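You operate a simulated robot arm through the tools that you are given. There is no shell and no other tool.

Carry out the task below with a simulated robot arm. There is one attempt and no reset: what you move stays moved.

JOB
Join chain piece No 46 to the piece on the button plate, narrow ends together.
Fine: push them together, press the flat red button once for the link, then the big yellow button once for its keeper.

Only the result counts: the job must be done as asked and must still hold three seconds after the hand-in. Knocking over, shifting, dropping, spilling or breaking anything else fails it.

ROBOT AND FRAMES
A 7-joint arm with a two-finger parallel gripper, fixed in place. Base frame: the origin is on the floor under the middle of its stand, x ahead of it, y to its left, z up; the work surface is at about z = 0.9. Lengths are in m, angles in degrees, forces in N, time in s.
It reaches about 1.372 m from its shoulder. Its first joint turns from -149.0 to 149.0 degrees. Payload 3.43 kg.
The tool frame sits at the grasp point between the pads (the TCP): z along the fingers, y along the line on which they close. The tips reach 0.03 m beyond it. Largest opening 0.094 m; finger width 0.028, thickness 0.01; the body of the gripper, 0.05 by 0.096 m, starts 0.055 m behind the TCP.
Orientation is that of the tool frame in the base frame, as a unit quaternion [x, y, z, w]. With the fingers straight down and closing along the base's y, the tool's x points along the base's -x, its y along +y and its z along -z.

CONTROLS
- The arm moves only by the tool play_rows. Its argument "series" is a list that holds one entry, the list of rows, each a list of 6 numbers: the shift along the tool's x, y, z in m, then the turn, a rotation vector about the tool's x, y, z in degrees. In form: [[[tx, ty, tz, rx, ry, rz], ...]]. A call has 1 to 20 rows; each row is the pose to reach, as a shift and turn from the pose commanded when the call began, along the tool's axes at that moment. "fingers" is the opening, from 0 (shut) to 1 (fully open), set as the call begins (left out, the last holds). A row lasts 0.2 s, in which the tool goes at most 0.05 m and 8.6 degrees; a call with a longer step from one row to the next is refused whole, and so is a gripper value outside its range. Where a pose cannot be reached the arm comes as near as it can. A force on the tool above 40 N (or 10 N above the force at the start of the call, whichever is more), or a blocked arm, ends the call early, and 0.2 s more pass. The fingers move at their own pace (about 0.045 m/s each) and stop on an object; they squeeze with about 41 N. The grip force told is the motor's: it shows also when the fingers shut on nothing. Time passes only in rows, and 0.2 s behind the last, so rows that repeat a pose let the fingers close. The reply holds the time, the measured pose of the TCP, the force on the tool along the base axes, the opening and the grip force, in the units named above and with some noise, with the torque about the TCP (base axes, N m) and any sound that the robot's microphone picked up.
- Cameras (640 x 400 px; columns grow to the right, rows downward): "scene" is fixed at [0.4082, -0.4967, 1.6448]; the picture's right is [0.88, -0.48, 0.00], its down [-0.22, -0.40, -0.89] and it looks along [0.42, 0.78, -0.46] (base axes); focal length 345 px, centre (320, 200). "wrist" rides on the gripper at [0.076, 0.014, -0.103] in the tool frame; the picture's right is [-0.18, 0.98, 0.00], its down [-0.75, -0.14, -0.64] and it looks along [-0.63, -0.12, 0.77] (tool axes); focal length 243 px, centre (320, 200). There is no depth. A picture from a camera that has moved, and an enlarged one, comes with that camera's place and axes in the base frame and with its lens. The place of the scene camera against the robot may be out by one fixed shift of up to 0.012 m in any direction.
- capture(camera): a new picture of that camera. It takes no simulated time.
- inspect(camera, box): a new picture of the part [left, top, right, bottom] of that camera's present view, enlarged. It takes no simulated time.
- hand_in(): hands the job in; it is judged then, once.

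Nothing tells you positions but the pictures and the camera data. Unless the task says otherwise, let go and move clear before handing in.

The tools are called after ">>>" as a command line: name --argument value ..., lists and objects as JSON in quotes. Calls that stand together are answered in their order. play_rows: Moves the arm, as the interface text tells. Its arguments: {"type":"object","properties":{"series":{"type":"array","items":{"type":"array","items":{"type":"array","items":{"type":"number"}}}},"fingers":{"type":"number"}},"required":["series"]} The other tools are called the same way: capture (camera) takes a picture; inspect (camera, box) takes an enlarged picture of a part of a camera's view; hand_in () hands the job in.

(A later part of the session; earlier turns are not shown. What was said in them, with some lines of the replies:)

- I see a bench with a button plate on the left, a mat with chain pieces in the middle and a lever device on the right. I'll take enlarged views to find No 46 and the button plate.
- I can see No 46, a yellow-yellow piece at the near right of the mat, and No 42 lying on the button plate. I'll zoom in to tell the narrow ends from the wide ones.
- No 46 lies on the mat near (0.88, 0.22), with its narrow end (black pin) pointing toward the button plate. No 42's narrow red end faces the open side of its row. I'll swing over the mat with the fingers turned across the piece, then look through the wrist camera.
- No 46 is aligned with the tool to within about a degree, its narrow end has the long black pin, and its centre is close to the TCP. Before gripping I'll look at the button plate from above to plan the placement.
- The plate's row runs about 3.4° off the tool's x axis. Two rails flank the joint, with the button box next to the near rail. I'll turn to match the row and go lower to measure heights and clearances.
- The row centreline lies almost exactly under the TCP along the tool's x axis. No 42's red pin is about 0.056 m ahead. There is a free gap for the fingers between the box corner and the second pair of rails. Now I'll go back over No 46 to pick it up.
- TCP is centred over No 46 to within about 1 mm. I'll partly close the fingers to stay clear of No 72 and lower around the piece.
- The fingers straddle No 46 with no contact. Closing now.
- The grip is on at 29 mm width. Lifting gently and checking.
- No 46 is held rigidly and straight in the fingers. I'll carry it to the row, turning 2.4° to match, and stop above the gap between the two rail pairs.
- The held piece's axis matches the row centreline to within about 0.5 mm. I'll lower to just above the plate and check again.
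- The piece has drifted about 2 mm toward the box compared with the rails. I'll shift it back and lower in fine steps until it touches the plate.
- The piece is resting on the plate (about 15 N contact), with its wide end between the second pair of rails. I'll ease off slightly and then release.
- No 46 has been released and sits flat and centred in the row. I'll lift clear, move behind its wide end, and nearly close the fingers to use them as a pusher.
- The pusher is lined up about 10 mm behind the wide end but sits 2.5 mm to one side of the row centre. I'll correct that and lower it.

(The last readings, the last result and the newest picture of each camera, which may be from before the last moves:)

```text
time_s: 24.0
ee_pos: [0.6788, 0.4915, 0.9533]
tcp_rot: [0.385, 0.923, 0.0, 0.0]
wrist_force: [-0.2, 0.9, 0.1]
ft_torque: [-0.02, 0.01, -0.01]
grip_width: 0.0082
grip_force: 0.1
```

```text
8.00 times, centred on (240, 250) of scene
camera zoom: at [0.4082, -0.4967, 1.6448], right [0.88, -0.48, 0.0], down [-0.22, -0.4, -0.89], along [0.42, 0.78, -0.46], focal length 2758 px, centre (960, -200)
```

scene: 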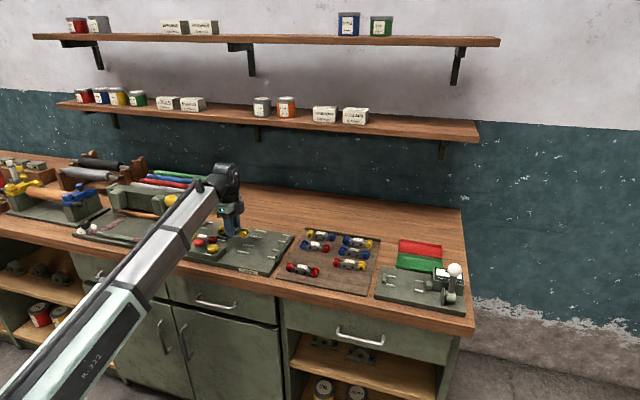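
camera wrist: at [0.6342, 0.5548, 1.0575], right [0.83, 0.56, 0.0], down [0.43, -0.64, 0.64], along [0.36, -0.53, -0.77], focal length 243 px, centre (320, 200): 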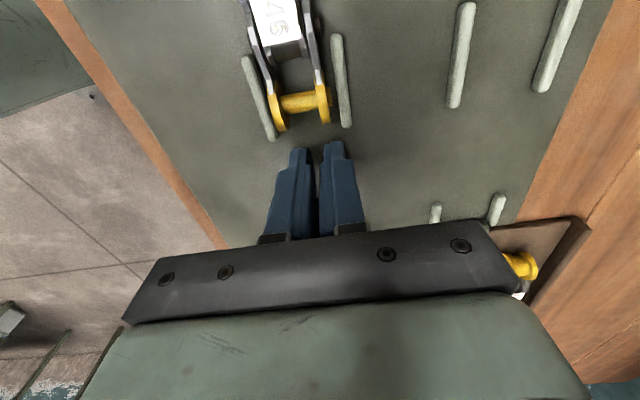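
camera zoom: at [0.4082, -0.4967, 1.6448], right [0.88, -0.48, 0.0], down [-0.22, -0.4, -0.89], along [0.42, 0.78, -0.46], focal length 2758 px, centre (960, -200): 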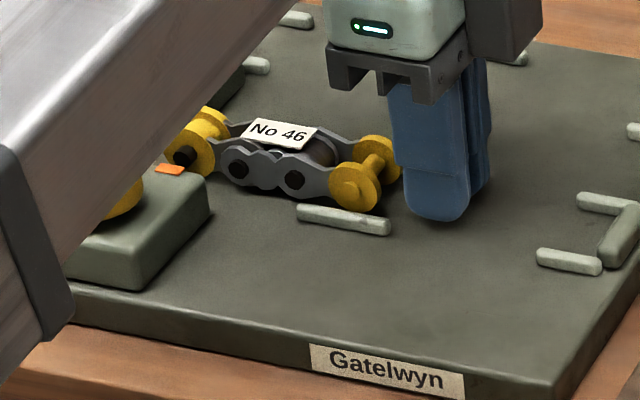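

Height is good, but the pusher now sits 2.5 mm to the other side. I'll correct it and start a gentle push toward No 42.

>>> play_rows --series '[[[0, -0.0025, 0, 0, 0, 0], [0.003, -0.0025, 0, 0, 0, 0], [0.006, -0.0025, 0, 0, 0, 0], [0.006, -0.0025, 0, 0, 0, 0]]]' --fingers 0.085

>>> capture --camera "wrist"

>>> inspect --camera "wrist" --box '[230, 70, 390, 170]'

```text
time_s: 25.0
ee_pos: [0.6709, 0.4946, 0.9535]
tcp_rot: [0.386, 0.923, 0.0, -0.001]
wrist_force: [-0.2, 0.2, -0.1]
ft_torque: [0.03, 0.01, -0.03]
grip_width: 0.0079
grip_force: 0.1
```

```text
taken
camera wrist: at [0.6273, 0.5578, 1.0567], right [0.83, 0.56, 0.0], down [0.43, -0.64, 0.64], along [0.36, -0.53, -0.77], focal length 243 px, centre (320, 200)
```

wrist: 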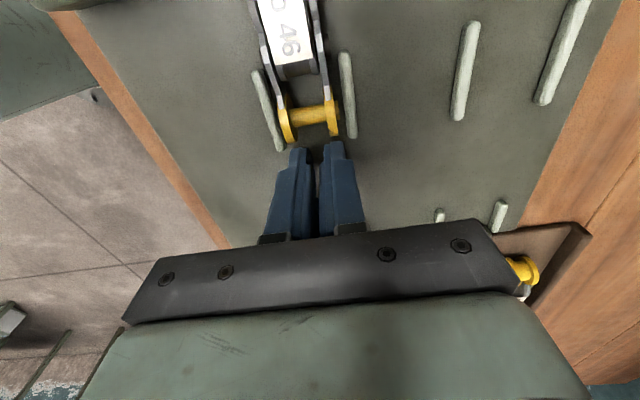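

```text
4.00 times, centred on (310, 120) of wrist
camera zoom: at [0.6273, 0.5578, 1.0567], right [0.83, 0.56, 0.0], down [0.43, -0.64, 0.64], along [0.36, -0.53, -0.77], focal length 970 px, centre (360, 520)
```

zoom: 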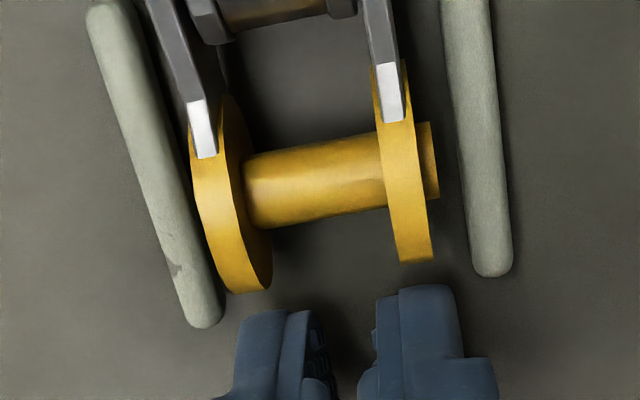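

The pusher is centred in the row with about 4 mm to contact. Continuing the push in small steps.

>>> play_rows --series '[[[0.0025, 0, 0, 0, 0, 0], [0.005, 0, 0, 0, 0, 0], [0.0075, 0, 0, 0, 0, 0], [0.01, 0, 0, 0, 0, 0], [0.012, 0, 0, 0, 0, 0], [0.014, 0, 0, 0, 0, 0], [0.014, 0, 0, 0, 0, 0]]]' --fingers 0.085

>>> capture --camera "wrist"

>>> inspect --camera "wrist" --box '[220, 0, 412, 120]'

>>> inspect --camera "scene" --box '[190, 220, 270, 270]'

```text
time_s: 26.6
ee_pos: [0.6611, 0.504, 0.9543]
tcp_rot: [0.386, 0.922, 0.001, -0.001]
wrist_force: [0.5, 0.2, -0.4]
ft_torque: [0.02, 0.0, -0.02]
grip_width: 0.0081
grip_force: 0.0
```

```text
taken
camera wrist: at [0.617, 0.5676, 1.0569], right [0.83, 0.56, 0.0], down [0.43, -0.64, 0.64], along [0.36, -0.53, -0.77], focal length 243 px, centre (320, 200)
```

wrist: 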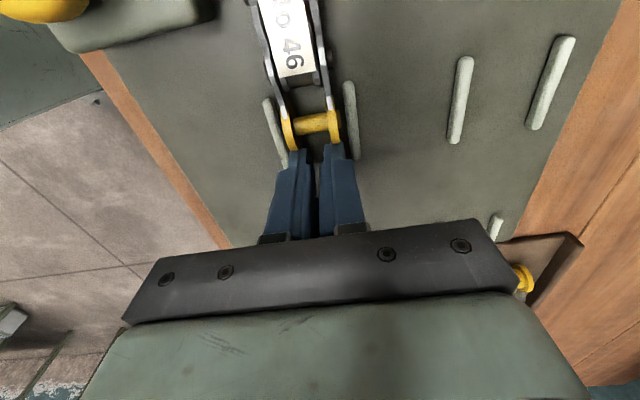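

```text
3.33 times, centred on (316, 60) of wrist
camera zoom: at [0.617, 0.5676, 1.0569], right [0.83, 0.56, 0.0], down [0.43, -0.64, 0.64], along [0.36, -0.53, -0.77], focal length 809 px, centre (333, 667)
```

zoom: 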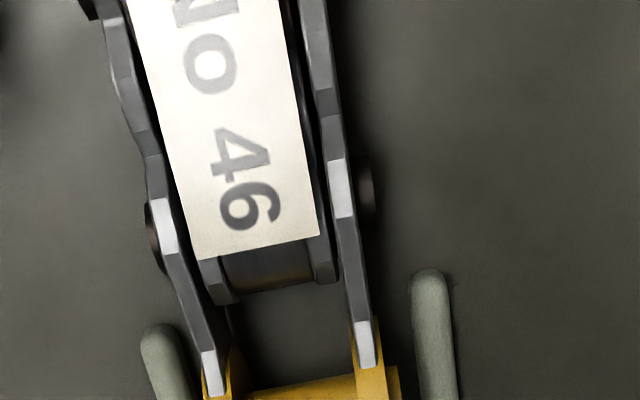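

```text
8.00 times, centred on (230, 245) of scene
camera zoom: at [0.4082, -0.4967, 1.6448], right [0.88, -0.48, 0.0], down [-0.22, -0.4, -0.89], along [0.42, 0.78, -0.46], focal length 2758 px, centre (1040, -160)
```

zoom: 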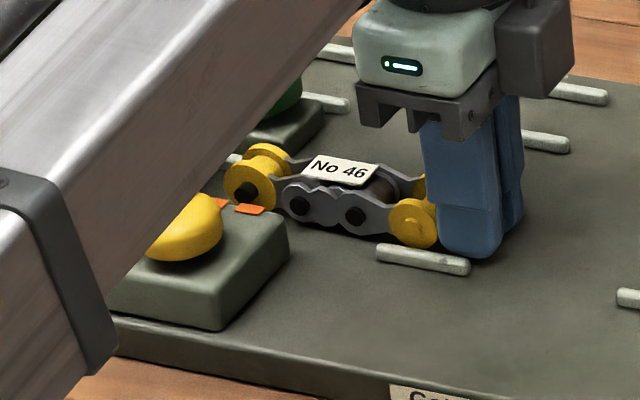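

The pusher is in contact and the piece is sliding smoothly. I'll continue in finer steps until I feel No 42.

>>> play_rows --series '[[[0.002, 0, 0, 0, 0, 0], [0.004, 0, 0, 0, 0, 0], [0.006, 0, 0, 0, 0, 0], [0.0075, 0, 0, 0, 0, 0], [0.0075, 0, 0, 0, 0, 0]]]' --fingers 0.085

>>> capture --camera "wrist"

>>> inspect --camera "scene" --box '[190, 220, 270, 270]'

```text
time_s: 27.8
ee_pos: [0.6567, 0.5099, 0.9536]
tcp_rot: [0.386, 0.922, 0.0, 0.0]
wrist_force: [0.0, 0.0, 0.5]
ft_torque: [-0.02, -0.02, -0.02]
grip_width: 0.0081
grip_force: 0.1
```

```text
taken
camera wrist: at [0.6116, 0.5731, 1.0569], right [0.83, 0.56, 0.0], down [0.43, -0.64, 0.64], along [0.36, -0.53, -0.77], focal length 243 px, centre (320, 200)
```

wrist: 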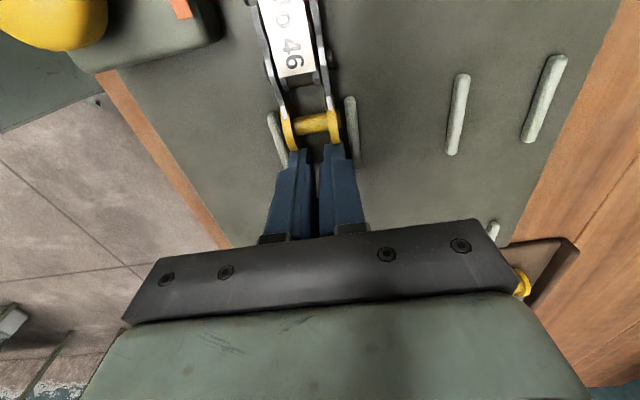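

```text
8.00 times, centred on (230, 245) of scene
camera zoom: at [0.4082, -0.4967, 1.6448], right [0.88, -0.48, 0.0], down [-0.22, -0.4, -0.89], along [0.42, 0.78, -0.46], focal length 2758 px, centre (1040, -160)
```

zoom: 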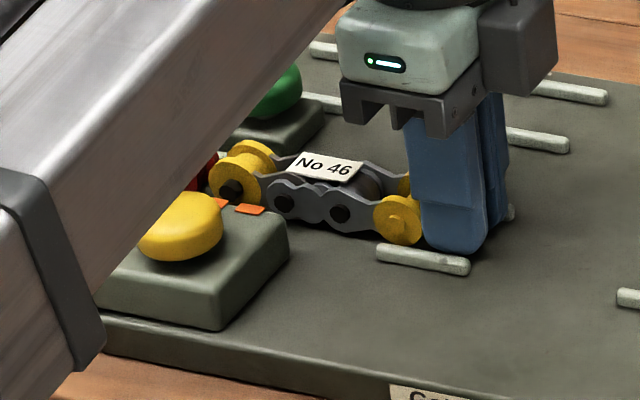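

>>> play_rows --series '[[[0.001, 0, 0, 0, 0, 0], [0.002, 0, 0, 0, 0, 0], [0.003, 0, 0, 0, 0, 0], [0.003, 0, 0, 0, 0, 0]]]' --fingers 0.085

>>> inspect --camera "scene" --box '[190, 220, 270, 270]'

```text
time_s: 28.8
ee_pos: [0.6544, 0.5121, 0.9538]
tcp_rot: [0.386, 0.922, 0.0, 0.0]
wrist_force: [-0.5, -0.1, -0.2]
ft_torque: [0.0, -0.02, -0.02]
grip_width: 0.0081
grip_force: 0.2
```

```text
8.00 times, centred on (230, 245) of scene
camera zoom: at [0.4082, -0.4967, 1.6448], right [0.88, -0.48, 0.0], down [-0.22, -0.4, -0.89], along [0.42, 0.78, -0.46], focal length 2758 px, centre (1040, -160)
```

zoom: 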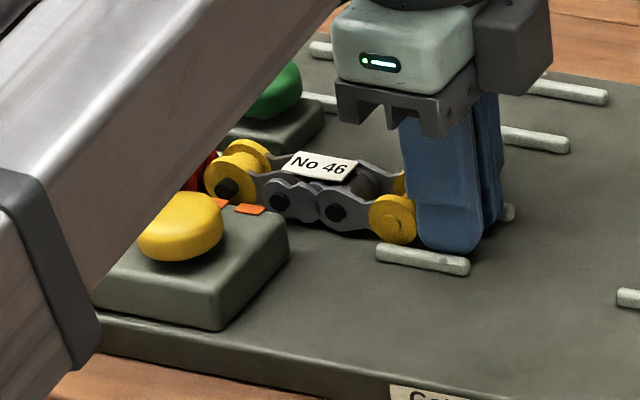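

>>> play_rows --series '[[[0.001, 0, 0, 0, 0, 0], [0.002, 0, 0, 0, 0, 0], [0.002, 0, 0, 0, 0, 0]]]' --fingers 0.085

>>> inspect --camera "scene" --box '[205, 232, 245, 257]'

```text
time_s: 29.6
ee_pos: [0.6529, 0.5134, 0.9543]
tcp_rot: [0.386, 0.923, 0.001, 0.0]
wrist_force: [1.0, -0.3, 0.2]
ft_torque: [-0.02, -0.01, 0.02]
grip_width: 0.008
grip_force: 0.2
```

```text
16.00 times, centred on (225, 244) of scene
camera zoom: at [0.4082, -0.4967, 1.6448], right [0.88, -0.48, 0.0], down [-0.22, -0.4, -0.89], along [0.42, 0.78, -0.46], focal length 5517 px, centre (1840, -512)
```

zoom: 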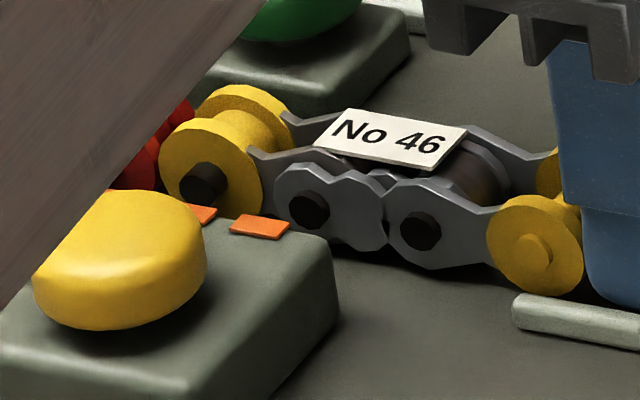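

>>> play_rows --series '[[[0.001, 0, 0, 0, 0, 0], [0.001, 0, 0, 0, 0, 0]]]' --fingers 0.085

>>> inspect --camera "scene" --box '[205, 232, 245, 257]'

```text
time_s: 30.2
ee_pos: [0.6528, 0.5144, 0.9524]
tcp_rot: [0.386, 0.922, 0.0, 0.0]
wrist_force: [0.7, -1.7, -0.2]
ft_torque: [-0.02, 0.04, 0.03]
grip_width: 0.008
grip_force: 0.0
```

```text
16.00 times, centred on (225, 244) of scene
camera zoom: at [0.4082, -0.4967, 1.6448], right [0.88, -0.48, 0.0], down [-0.22, -0.4, -0.89], along [0.42, 0.78, -0.46], focal length 5517 px, centre (1840, -512)
```

zoom: 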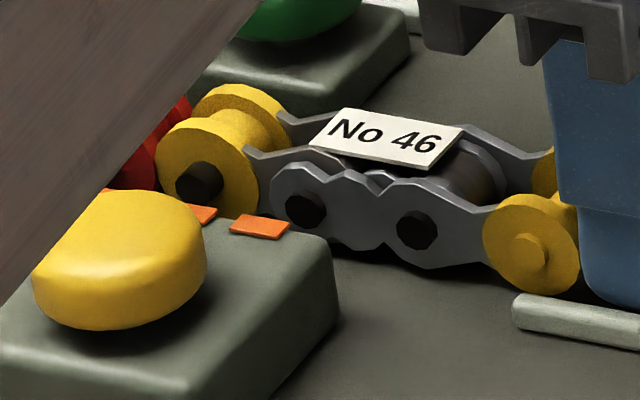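

>>> play_rows --series '[[[0.001, 0, 0, 0, 0, 0], [0.001, 0, 0, 0, 0, 0]]]' --fingers 0.085

>>> inspect --camera "scene" --box '[205, 232, 245, 257]'

```text
time_s: 30.8
ee_pos: [0.651, 0.5151, 0.9529]
tcp_rot: [0.386, 0.923, 0.0, 0.002]
wrist_force: [6.2, -5.4, 0.3]
ft_torque: [-0.07, -0.07, 0.04]
grip_width: 0.0083
grip_force: 0.0
```

```text
16.00 times, centred on (225, 244) of scene
camera zoom: at [0.4082, -0.4967, 1.6448], right [0.88, -0.48, 0.0], down [-0.22, -0.4, -0.89], along [0.42, 0.78, -0.46], focal length 5517 px, centre (1840, -512)
```

zoom: 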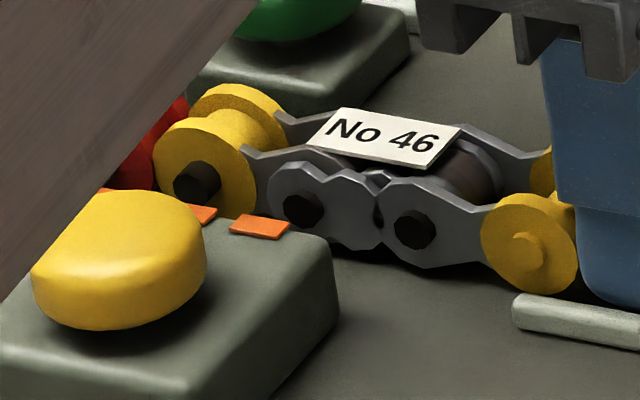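

I feel about 8 N: the pieces are touching and No 42 is up against its stop. I'll back off, lift, and check the joint.

>>> play_rows --series '[[[-0.002, 0, 0, 0, 0, 0], [-0.008, 0, 0, 0, 0, 0], [-0.015, 0, 0, 0, 0, 0], [-0.015, 0, -0.04, 0, 0, 0], [-0.015, 0, -0.08, 0, 0, 0], [-0.015, 0, -0.12, 0, 0, 0], [0.03, 0, -0.12, 0, 0, 0], [0.075, 0, -0.12, 0, 0, 0], [0.075, 0, -0.12, 0, 0, 0]]]' --fingers 0.085

>>> capture --camera "wrist"

>>> inspect --camera "wrist" --box '[200, 0, 400, 125]'

>>> inspect --camera "scene" --box '[180, 220, 260, 270]'

```text
time_s: 32.8
ee_pos: [0.6008, 0.5689, 1.073]
tcp_rot: [0.386, 0.923, 0.0, 0.0]
wrist_force: [0.5, 0.6, 0.4]
ft_torque: [0.01, 0.02, 0.01]
grip_width: 0.0081
grip_force: 0.0
```

```text
taken
camera wrist: at [0.5552, 0.6318, 1.1766], right [0.83, 0.56, 0.0], down [0.43, -0.64, 0.64], along [0.36, -0.53, -0.77], focal length 243 px, centre (320, 200)
```

wrist: 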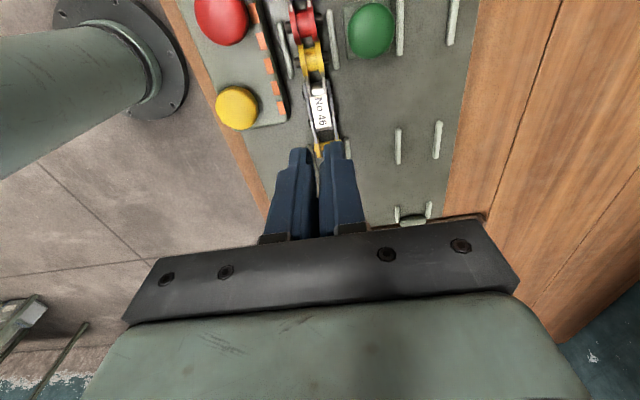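

```text
3.20 times, centred on (300, 62) of wrist
camera zoom: at [0.5552, 0.6318, 1.1766], right [0.83, 0.56, 0.0], down [0.43, -0.64, 0.64], along [0.36, -0.53, -0.77], focal length 776 px, centre (384, 640)
```

zoom: 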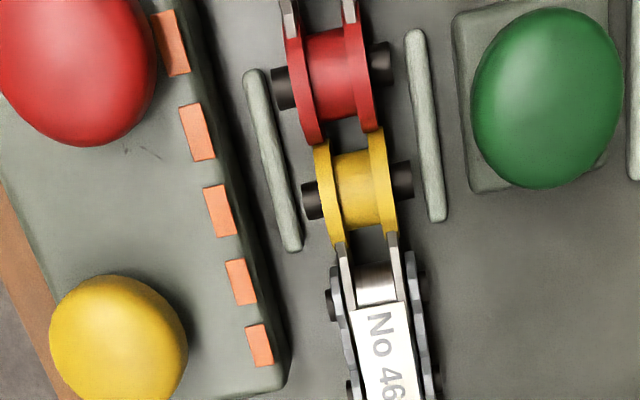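

```text
8.00 times, centred on (220, 245) of scene
camera zoom: at [0.4082, -0.4967, 1.6448], right [0.88, -0.48, 0.0], down [-0.22, -0.4, -0.89], along [0.42, 0.78, -0.46], focal length 2758 px, centre (1120, -160)
```

zoom: 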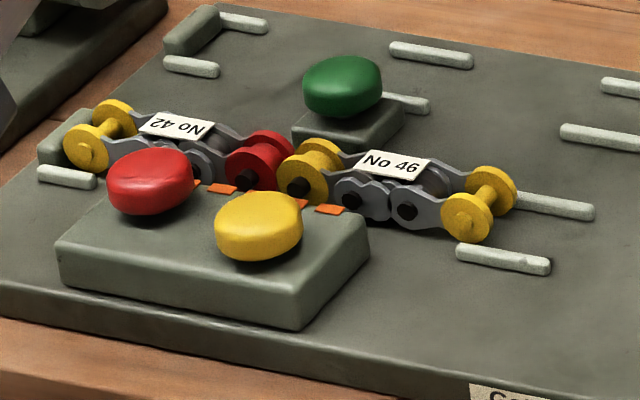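

The narrow ends meet flange to flange between the rails. Next is the red button: I'll close the fingers fully and hover above it to refine the aim.

>>> play_rows --series '[[[0.026, -0.02, 0, 0, 0, 0], [0.052, -0.04, 0, 0, 0, 0], [0.0776, -0.0605, 0, 0, 0, 0], [0.0776, -0.0605, 0.03, 0, 0, 0], [0.0776, -0.0605, 0.06, 0, 0, 0], [0.0776, -0.0605, 0.06, 0, 0, 0]]]' --fingers 0

>>> capture --camera "wrist"

>>> inspect --camera "scene" --box '[170, 205, 266, 265]'

```text
time_s: 34.2
ee_pos: [0.5032, 0.5805, 1.0125]
tcp_rot: [0.386, 0.922, 0.0, 0.0]
wrist_force: [0.6, 0.0, 1.1]
ft_torque: [0.0, 0.01, -0.03]
grip_width: 0.0
grip_force: 33.3
```

```text
taken
camera wrist: at [0.4582, 0.6442, 1.1168], right [0.83, 0.56, 0.0], down [0.43, -0.64, 0.64], along [0.36, -0.53, -0.77], focal length 243 px, centre (320, 200)
```

wrist: 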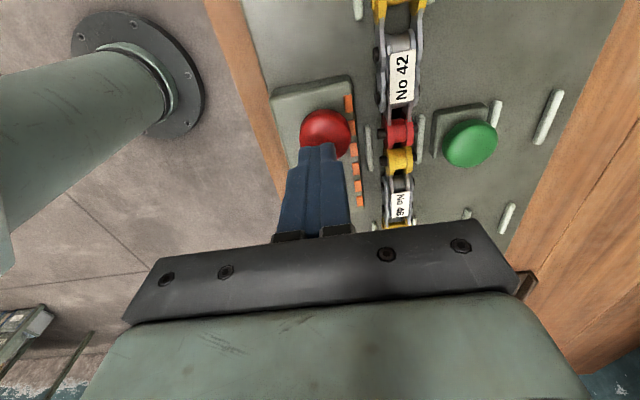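

```text
6.67 times, centred on (218, 235) of scene
camera zoom: at [0.4082, -0.4967, 1.6448], right [0.88, -0.48, 0.0], down [-0.22, -0.4, -0.89], along [0.42, 0.78, -0.46], focal length 2299 px, centre (1000, -33)
```

zoom: 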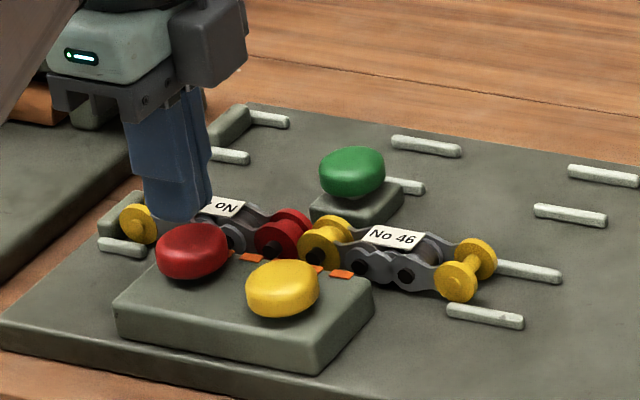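

>>> inspect --camera "wrist" --box '[260, 70, 420, 170]'

>>> inspect --camera "scene" --box '[184, 225, 232, 255]'

```text
4.00 times, centred on (340, 120) of wrist
camera zoom: at [0.4582, 0.6442, 1.1168], right [0.83, 0.56, 0.0], down [0.43, -0.64, 0.64], along [0.36, -0.53, -0.77], focal length 970 px, centre (240, 520)
```

zoom: 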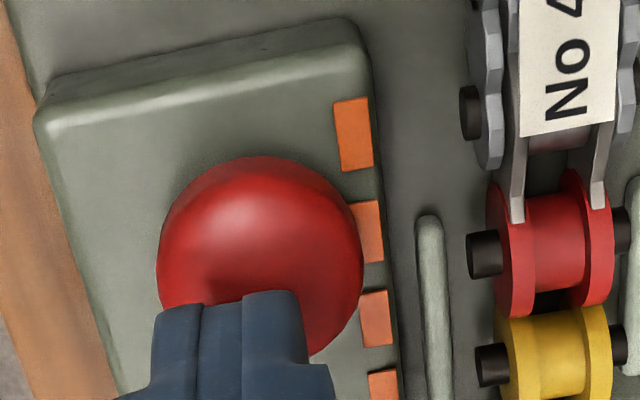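

```text
13.33 times, centred on (208, 240) of scene
camera zoom: at [0.4082, -0.4967, 1.6448], right [0.88, -0.48, 0.0], down [-0.22, -0.4, -0.89], along [0.42, 0.78, -0.46], focal length 4597 px, centre (1813, -333)
```

zoom: 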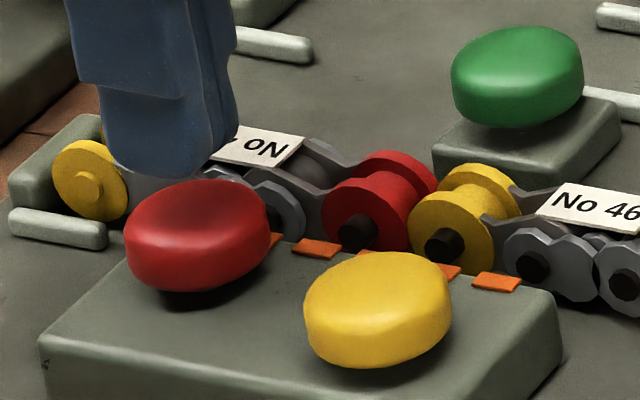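

The red button's cap is about 6 mm off the fingertips in tool y, and its top is near z = 0.96. I'll centre on it and go down to just above it.

>>> play_rows --series '[[[0.001, 0.0055, 0, 0, 0, 0], [0.001, 0.0055, 0.008, 0, 0, 0], [0.001, 0.0055, 0.014, 0, 0, 0], [0.001, 0.0055, 0.014, 0, 0, 0]]]' --fingers 0

>>> inspect --camera "wrist" --box '[260, 70, 420, 170]'

>>> inspect --camera "scene" --box '[184, 225, 232, 255]'

```text
time_s: 35.2
ee_pos: [0.5053, 0.5863, 1.0002]
tcp_rot: [0.386, 0.922, 0.0, 0.0]
wrist_force: [0.2, -0.6, -0.8]
ft_torque: [-0.04, -0.02, 0.0]
grip_width: 0.0
grip_force: 33.0
```

```text
4.00 times, centred on (340, 120) of wrist
camera zoom: at [0.4608, 0.6489, 1.1031], right [0.83, 0.56, 0.0], down [0.43, -0.64, 0.64], along [0.36, -0.53, -0.77], focal length 970 px, centre (240, 520)
```

zoom: 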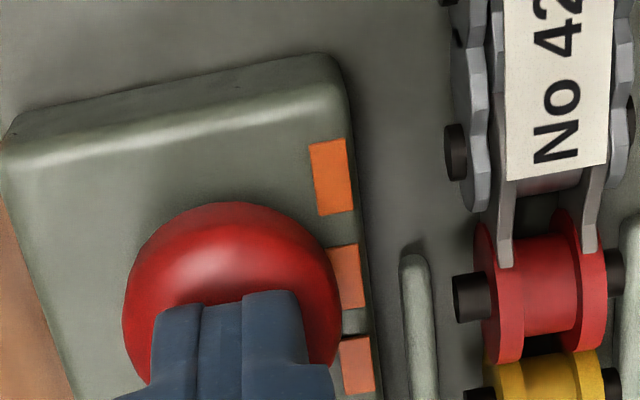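

```text
13.33 times, centred on (208, 240) of scene
camera zoom: at [0.4082, -0.4967, 1.6448], right [0.88, -0.48, 0.0], down [-0.22, -0.4, -0.89], along [0.42, 0.78, -0.46], focal length 4597 px, centre (1813, -333)
```

zoom: 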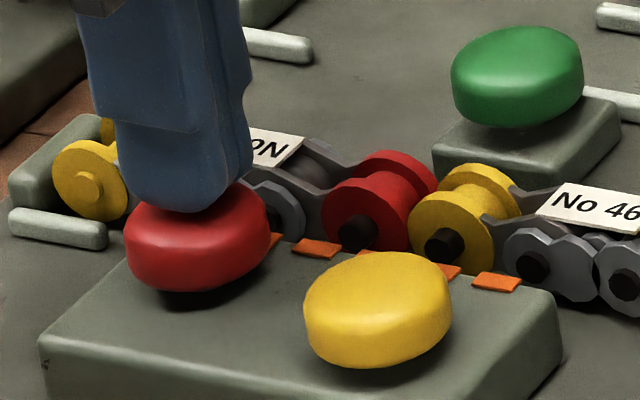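

The tip is centred above the red button. Pressing down in small steps.

>>> play_rows --series '[[[0.0, 0, 0.002, 0, 0, 0], [0.0, 0, 0.004, 0, 0, 0], [0.0, 0, 0.006, 0, 0, 0], [0.0, 0, 0.008, 0, 0, 0]]]' --fingers 0

```text
time_s: 36.2
ee_pos: [0.5045, 0.5853, 0.9923]
tcp_rot: [0.386, 0.922, 0.0, 0.0]
wrist_force: [1.0, -0.4, 4.5]
ft_torque: [-0.03, -0.06, 0.0]
grip_width: 0.0001
grip_force: 33.3
```

>>> play_rows --series '[[[0.0, 0, 0.001, 0, 0, 0], [0.0, 0, 0.002, 0, 0, 0]]]' --fingers 0

>>> inspect --camera "scene" --box '[184, 225, 232, 255]'

```text
time_s: 36.8
ee_pos: [0.5036, 0.5848, 0.9896]
tcp_rot: [0.386, 0.923, 0.0, 0.001]
wrist_force: [0.3, -0.3, 4.6]
ft_torque: [-0.09, -0.03, 0.0]
grip_width: 0.0
grip_force: 33.0
```

```text
13.33 times, centred on (208, 240) of scene
camera zoom: at [0.4082, -0.4967, 1.6448], right [0.88, -0.48, 0.0], down [-0.22, -0.4, -0.89], along [0.42, 0.78, -0.46], focal length 4597 px, centre (1813, -333)
```

zoom: 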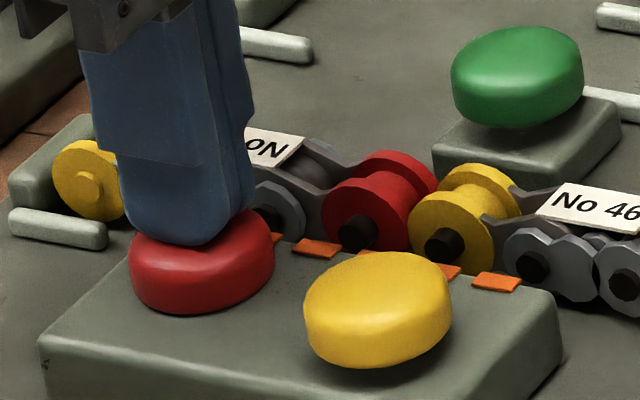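

The button is going down against a soft spring. I'll keep pressing until it clicks.

>>> play_rows --series '[[[0.0, 0, 0.001, 0, 0, 0], [0.0, 0, 0.002, 0, 0, 0]]]' --fingers 0

>>> inspect --camera "scene" --box '[184, 225, 232, 255]'

```text
time_s: 37.4
ee_pos: [0.5043, 0.5851, 0.9875]
tcp_rot: [0.386, 0.922, 0.0, -0.001]
wrist_force: [-0.8, -0.2, 6.1]
ft_torque: [0.03, 0.05, -0.08]
grip_width: 0.0
grip_force: 32.9
```

```text
13.33 times, centred on (208, 240) of scene
camera zoom: at [0.4082, -0.4967, 1.6448], right [0.88, -0.48, 0.0], down [-0.22, -0.4, -0.89], along [0.42, 0.78, -0.46], focal length 4597 px, centre (1813, -333)
```

zoom: 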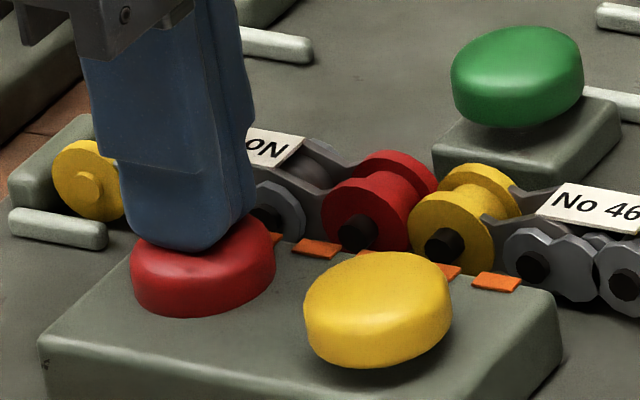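

>>> play_rows --series '[[[0.0, 0, 0.001, 0, 0, 0], [0.0, 0, 0.001, 0, 0, 0]]]' --fingers 0

>>> inspect --camera "scene" --box '[184, 225, 232, 255]'

```text
time_s: 38.0
ee_pos: [0.5029, 0.5851, 0.9861]
tcp_rot: [0.387, 0.922, 0.0, 0.0]
wrist_force: [-2.6, 1.6, 6.5]
ft_torque: [0.06, 0.08, -0.03]
grip_width: 0.0001
grip_force: 32.9
```

```text
13.33 times, centred on (208, 240) of scene
camera zoom: at [0.4082, -0.4967, 1.6448], right [0.88, -0.48, 0.0], down [-0.22, -0.4, -0.89], along [0.42, 0.78, -0.46], focal length 4597 px, centre (1813, -333)
```

zoom: 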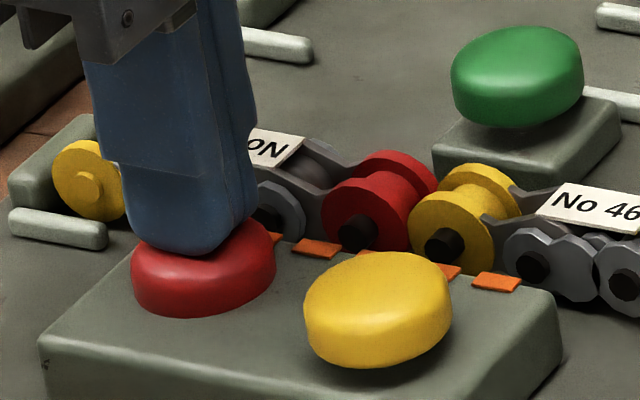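

>>> play_rows --series '[[[0.0, 0, 0.001, 0, 0, 0], [0.0, 0, 0.002, 0, 0, 0]]]' --fingers 0

>>> inspect --camera "scene" --box '[184, 225, 232, 255]'

```text
time_s: 38.6
ee_pos: [0.5041, 0.5848, 0.9846]
tcp_rot: [0.386, 0.923, 0.0, 0.0]
wrist_force: [-1.2, -0.4, 6.9]
ft_torque: [-0.02, 0.08, 0.07]
grip_width: 0.0002
grip_force: 33.3
heard: click
```

```text
13.33 times, centred on (208, 240) of scene
camera zoom: at [0.4082, -0.4967, 1.6448], right [0.88, -0.48, 0.0], down [-0.22, -0.4, -0.89], along [0.42, 0.78, -0.46], focal length 4597 px, centre (1813, -333)
```

zoom: 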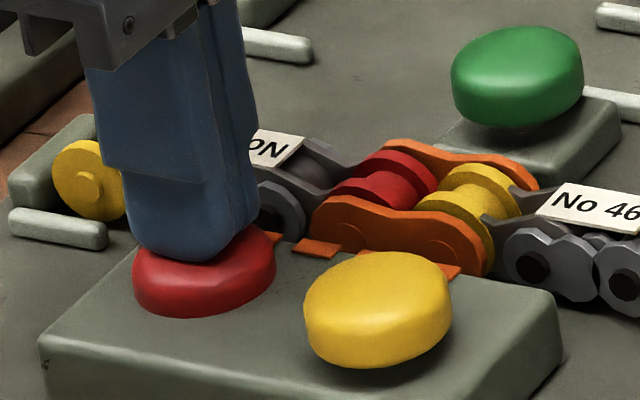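

I heard a click and the orange link plates appeared across the joint. Lifting straight off and moving over the yellow button.

>>> play_rows --series '[[[0, 0, -0.005, 0, 0, 0], [0, 0, -0.02, 0, 0, 0], [0, 0, -0.036, 0, 0, 0], [-0.032, -0.0075, -0.036, 0, 0, 0], [-0.0633, -0.015, -0.036, 0, 0, 0], [-0.0633, -0.015, -0.036, 0, 0, 0]]]' --fingers 0

>>> capture --camera "wrist"

>>> inspect --camera "wrist" --box '[260, 70, 420, 170]'

>>> inspect --camera "scene" --box '[184, 225, 232, 255]'

```text
time_s: 40.0
ee_pos: [0.5398, 0.531, 1.0209]
tcp_rot: [0.386, 0.922, 0.0, 0.0]
wrist_force: [-0.1, 0.0, -0.4]
ft_torque: [0.01, -0.02, 0.01]
grip_width: 0.0004
grip_force: 33.3
```

```text
taken
camera wrist: at [0.4946, 0.5939, 1.1234], right [0.83, 0.56, 0.0], down [0.43, -0.64, 0.64], along [0.36, -0.53, -0.77], focal length 243 px, centre (320, 200)
```

wrist: 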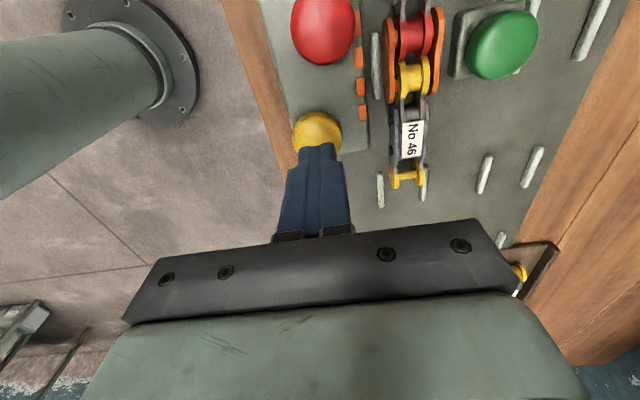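

```text
4.00 times, centred on (340, 120) of wrist
camera zoom: at [0.4946, 0.5939, 1.1234], right [0.83, 0.56, 0.0], down [0.43, -0.64, 0.64], along [0.36, -0.53, -0.77], focal length 970 px, centre (240, 520)
```

zoom: 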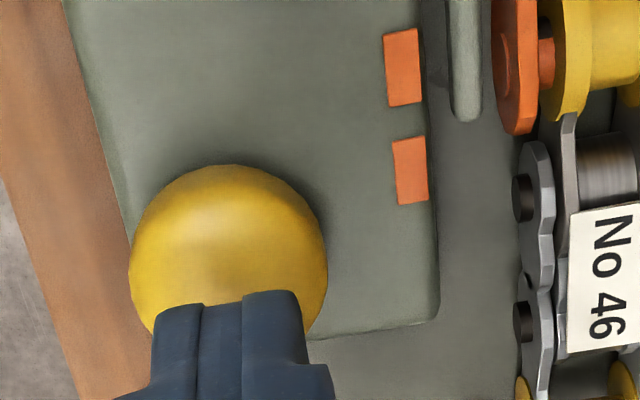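

```text
13.33 times, centred on (208, 240) of scene
camera zoom: at [0.4082, -0.4967, 1.6448], right [0.88, -0.48, 0.0], down [-0.22, -0.4, -0.89], along [0.42, 0.78, -0.46], focal length 4597 px, centre (1813, -333)
```

zoom: 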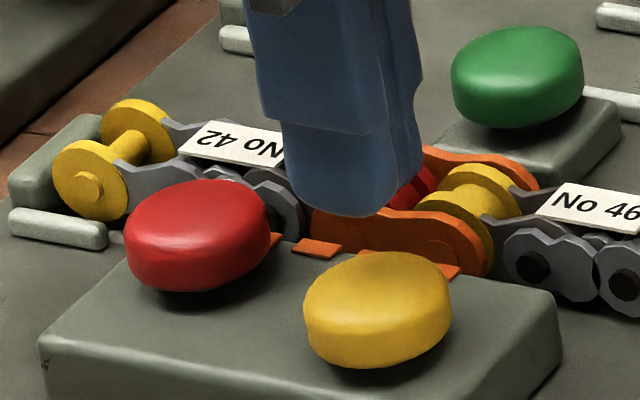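

The red button has popped back up, and I'm within 2 mm of the yellow button's centre. Lowering and pressing yellow the same way.

>>> play_rows --series '[[[0, -0.0016, 0.01, 0, 0, 0], [0, -0.0016, 0.02, 0, 0, 0], [0, -0.0016, 0.025, 0, 0, 0], [0, -0.0016, 0.025, 0, 0, 0]]]' --fingers 0

>>> inspect --camera "scene" --box '[184, 225, 232, 255]'

>>> inspect --camera "wrist" --box '[260, 70, 420, 170]'

```text
time_s: 41.0
ee_pos: [0.538, 0.5296, 0.9954]
tcp_rot: [0.385, 0.923, -0.001, 0.001]
wrist_force: [0.7, 0.9, 1.8]
ft_torque: [0.0, 0.0, -0.02]
grip_width: 0.0
grip_force: 32.8
```

```text
13.33 times, centred on (208, 240) of scene
camera zoom: at [0.4082, -0.4967, 1.6448], right [0.88, -0.48, 0.0], down [-0.22, -0.4, -0.89], along [0.42, 0.78, -0.46], focal length 4597 px, centre (1813, -333)
```

zoom: 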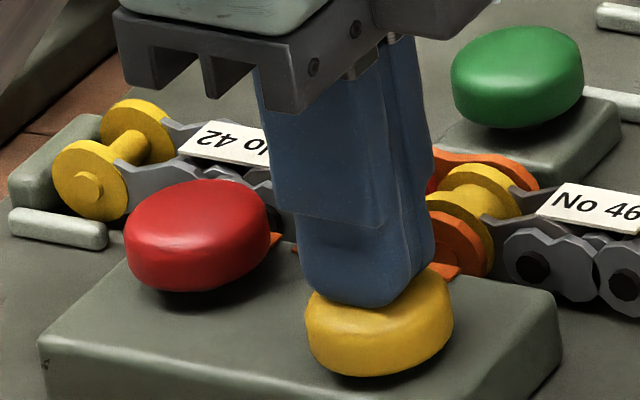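

```text
4.00 times, centred on (340, 120) of wrist
camera zoom: at [0.4936, 0.5916, 1.0977], right [0.83, 0.56, 0.0], down [0.43, -0.64, 0.64], along [0.36, -0.53, -0.77], focal length 970 px, centre (240, 520)
```

zoom: 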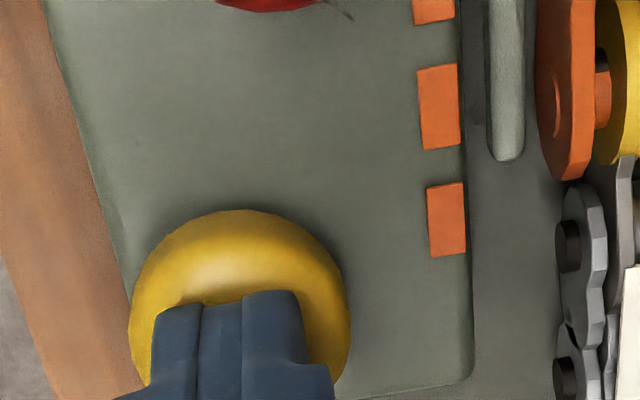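

The fingertips are on the yellow button. Pressing on until it clicks.

>>> play_rows --series '[[[0, 0, 0.0015, 0, 0, 0], [0, 0, 0.003, 0, 0, 0], [0, 0, 0.0045, 0, 0, 0]]]' --fingers 0

>>> inspect --camera "scene" --box '[184, 225, 232, 255]'

```text
time_s: 41.8
ee_pos: [0.5379, 0.5281, 0.9903]
tcp_rot: [0.386, 0.922, -0.001, -0.001]
wrist_force: [2.2, -0.1, 4.7]
ft_torque: [-0.01, -0.04, 0.01]
grip_width: 0.0001
grip_force: 33.2
```

```text
13.33 times, centred on (208, 240) of scene
camera zoom: at [0.4082, -0.4967, 1.6448], right [0.88, -0.48, 0.0], down [-0.22, -0.4, -0.89], along [0.42, 0.78, -0.46], focal length 4597 px, centre (1813, -333)
```

zoom: 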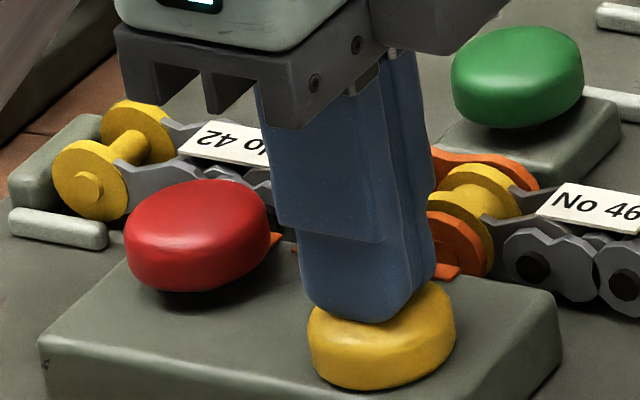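

>>> play_rows --series '[[[0, 0, 0.001, 0, 0, 0], [0, 0, 0.002, 0, 0, 0], [0, 0, 0.003, 0, 0, 0]]]' --fingers 0

>>> inspect --camera "scene" --box '[184, 225, 232, 255]'

```text
time_s: 42.6
ee_pos: [0.5366, 0.5296, 0.9886]
tcp_rot: [0.386, 0.923, 0.0, 0.0]
wrist_force: [2.4, -2.7, 6.3]
ft_torque: [-0.09, -0.08, -0.01]
grip_width: 0.0002
grip_force: 32.9
```

```text
13.33 times, centred on (208, 240) of scene
camera zoom: at [0.4082, -0.4967, 1.6448], right [0.88, -0.48, 0.0], down [-0.22, -0.4, -0.89], along [0.42, 0.78, -0.46], focal length 4597 px, centre (1813, -333)
```

zoom: 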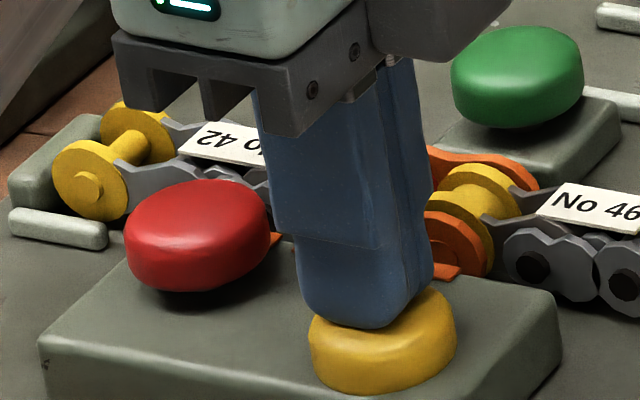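

>>> play_rows --series '[[[0, 0, 0.001, 0, 0, 0], [0, 0, 0.002, 0, 0, 0]]]' --fingers 0

```text
time_s: 43.2
ee_pos: [0.5367, 0.5296, 0.9858]
tcp_rot: [0.386, 0.922, 0.0, 0.0]
wrist_force: [0.0, -1.1, 7.1]
ft_torque: [-0.05, -0.01, -0.05]
grip_width: 0.0001
grip_force: 33.4
```

>>> play_rows --series '[[[0, 0, 0.001, 0, 0, 0], [0, 0, 0.0015, 0, 0, 0]]]' --fingers 0

>>> inspect --camera "scene" --box '[184, 225, 232, 255]'

```text
time_s: 43.8
ee_pos: [0.5364, 0.5284, 0.9852]
tcp_rot: [0.386, 0.923, 0.0, 0.0]
wrist_force: [-0.7, -2.1, 7.8]
ft_torque: [-0.08, 0.06, 0.05]
grip_width: 0.0
grip_force: 34.0
heard: click
```

```text
13.33 times, centred on (208, 240) of scene
camera zoom: at [0.4082, -0.4967, 1.6448], right [0.88, -0.48, 0.0], down [-0.22, -0.4, -0.89], along [0.42, 0.78, -0.46], focal length 4597 px, centre (1813, -333)
```

zoom: 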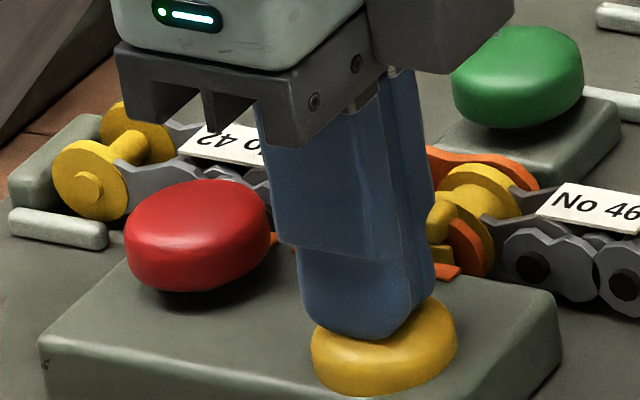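

The second click sounded and a keeper clip is showing at the joint. Lifting straight off and moving clear.

>>> play_rows --series '[[[0, 0, -0.005, 0, 0, 0], [0, 0, -0.02, 0, 0, 0], [0, 0, -0.05, 0, 0, 0], [0, 0, -0.09, 0, 0, 0], [0, 0, -0.13, 0, 0, 0], [-0.03, 0, -0.16, 0, 0, 0], [-0.05, 0, -0.18, 0, 0, 0], [-0.05, 0, -0.18, 0, 0, 0]]]' --fingers 0

>>> inspect --camera "scene" --box '[180, 220, 260, 270]'

>>> inspect --camera "scene" --box '[200, 230, 240, 255]'

>>> capture --camera "scene"

>>> capture --camera "wrist"

```text
time_s: 45.6
ee_pos: [0.5777, 0.498, 1.1541]
tcp_rot: [0.385, 0.923, 0.007, 0.003]
wrist_force: [1.2, 0.9, 0.6]
ft_torque: [-0.01, 0.0, -0.01]
grip_width: 0.0
grip_force: 32.9
out of reach, approached as far as the arm can: row 7, 8
```

```text
8.00 times, centred on (220, 245) of scene
camera zoom: at [0.4082, -0.4967, 1.6448], right [0.88, -0.48, 0.0], down [-0.22, -0.4, -0.89], along [0.42, 0.78, -0.46], focal length 2758 px, centre (1120, -160)
```

zoom: 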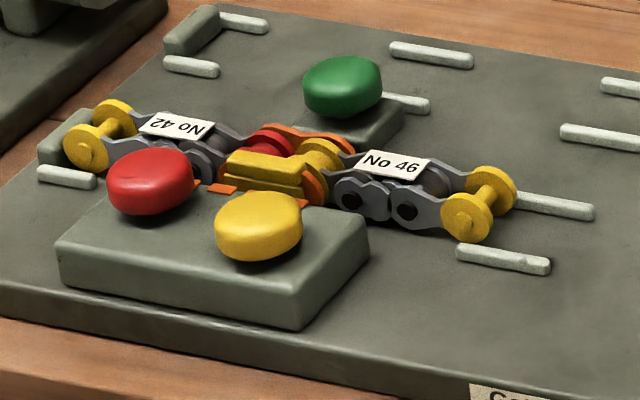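

```text
16.00 times, centred on (220, 242) of scene
camera zoom: at [0.4082, -0.4967, 1.6448], right [0.88, -0.48, 0.0], down [-0.22, -0.4, -0.89], along [0.42, 0.78, -0.46], focal length 5517 px, centre (1920, -480)
```

zoom: 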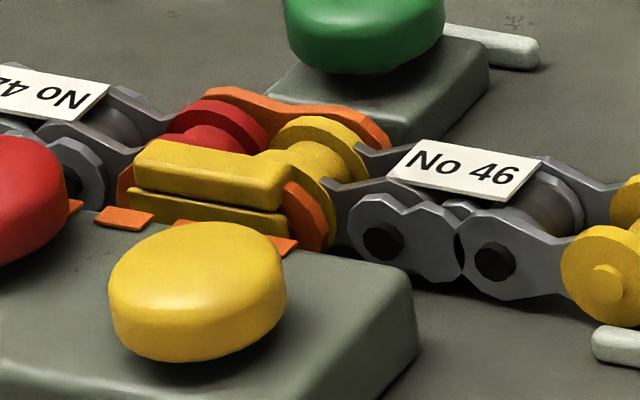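

```text
taken
```

scene: 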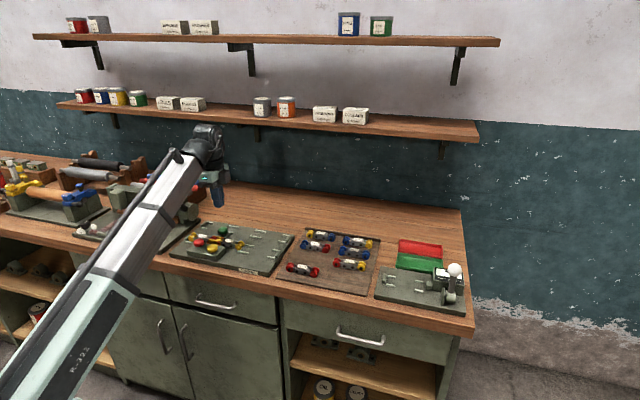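

```text
taken
camera wrist: at [0.531, 0.5599, 1.2566], right [0.83, 0.56, 0.02], down [0.42, -0.64, 0.64], along [0.37, -0.52, -0.77], focal length 243 px, centre (320, 200)
```

wrist: 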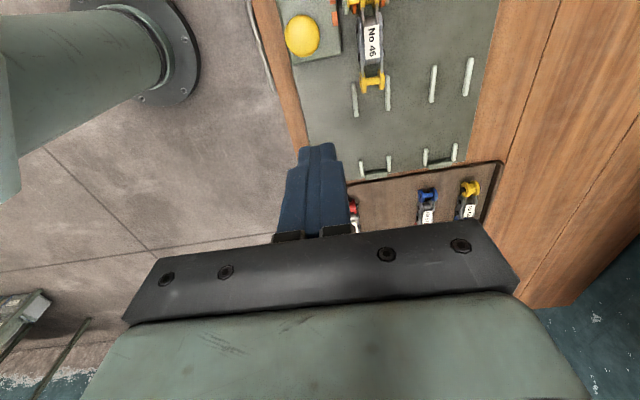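

The joint now carries the orange link with its yellow keeper, both buttons are back up, and nothing else on the mat or plate looks moved. The gripper is clear, so I'm handing in.

>>> hand_in

```text
The job is handed in.
```

Chain piece No 46 is joined to No 42 on the button plate, narrow ends together, and the job is handed in. The hand-in reply didn't say whether the job passed.

- **Joining:** I set No 46 in the row on the plate and pushed it until its narrow end pressed against No 42's narrow red end.
- **Link:** I pressed the flat red button once. It clicked, and the orange link appeared across the joint.
- **Keeper:** I pressed the big yellow button once. It clicked, and the yellow keeper appeared on the link.

In the last pictures both buttons were back up, the gripper was clear of the plate, and nothing else appeared to have moved.
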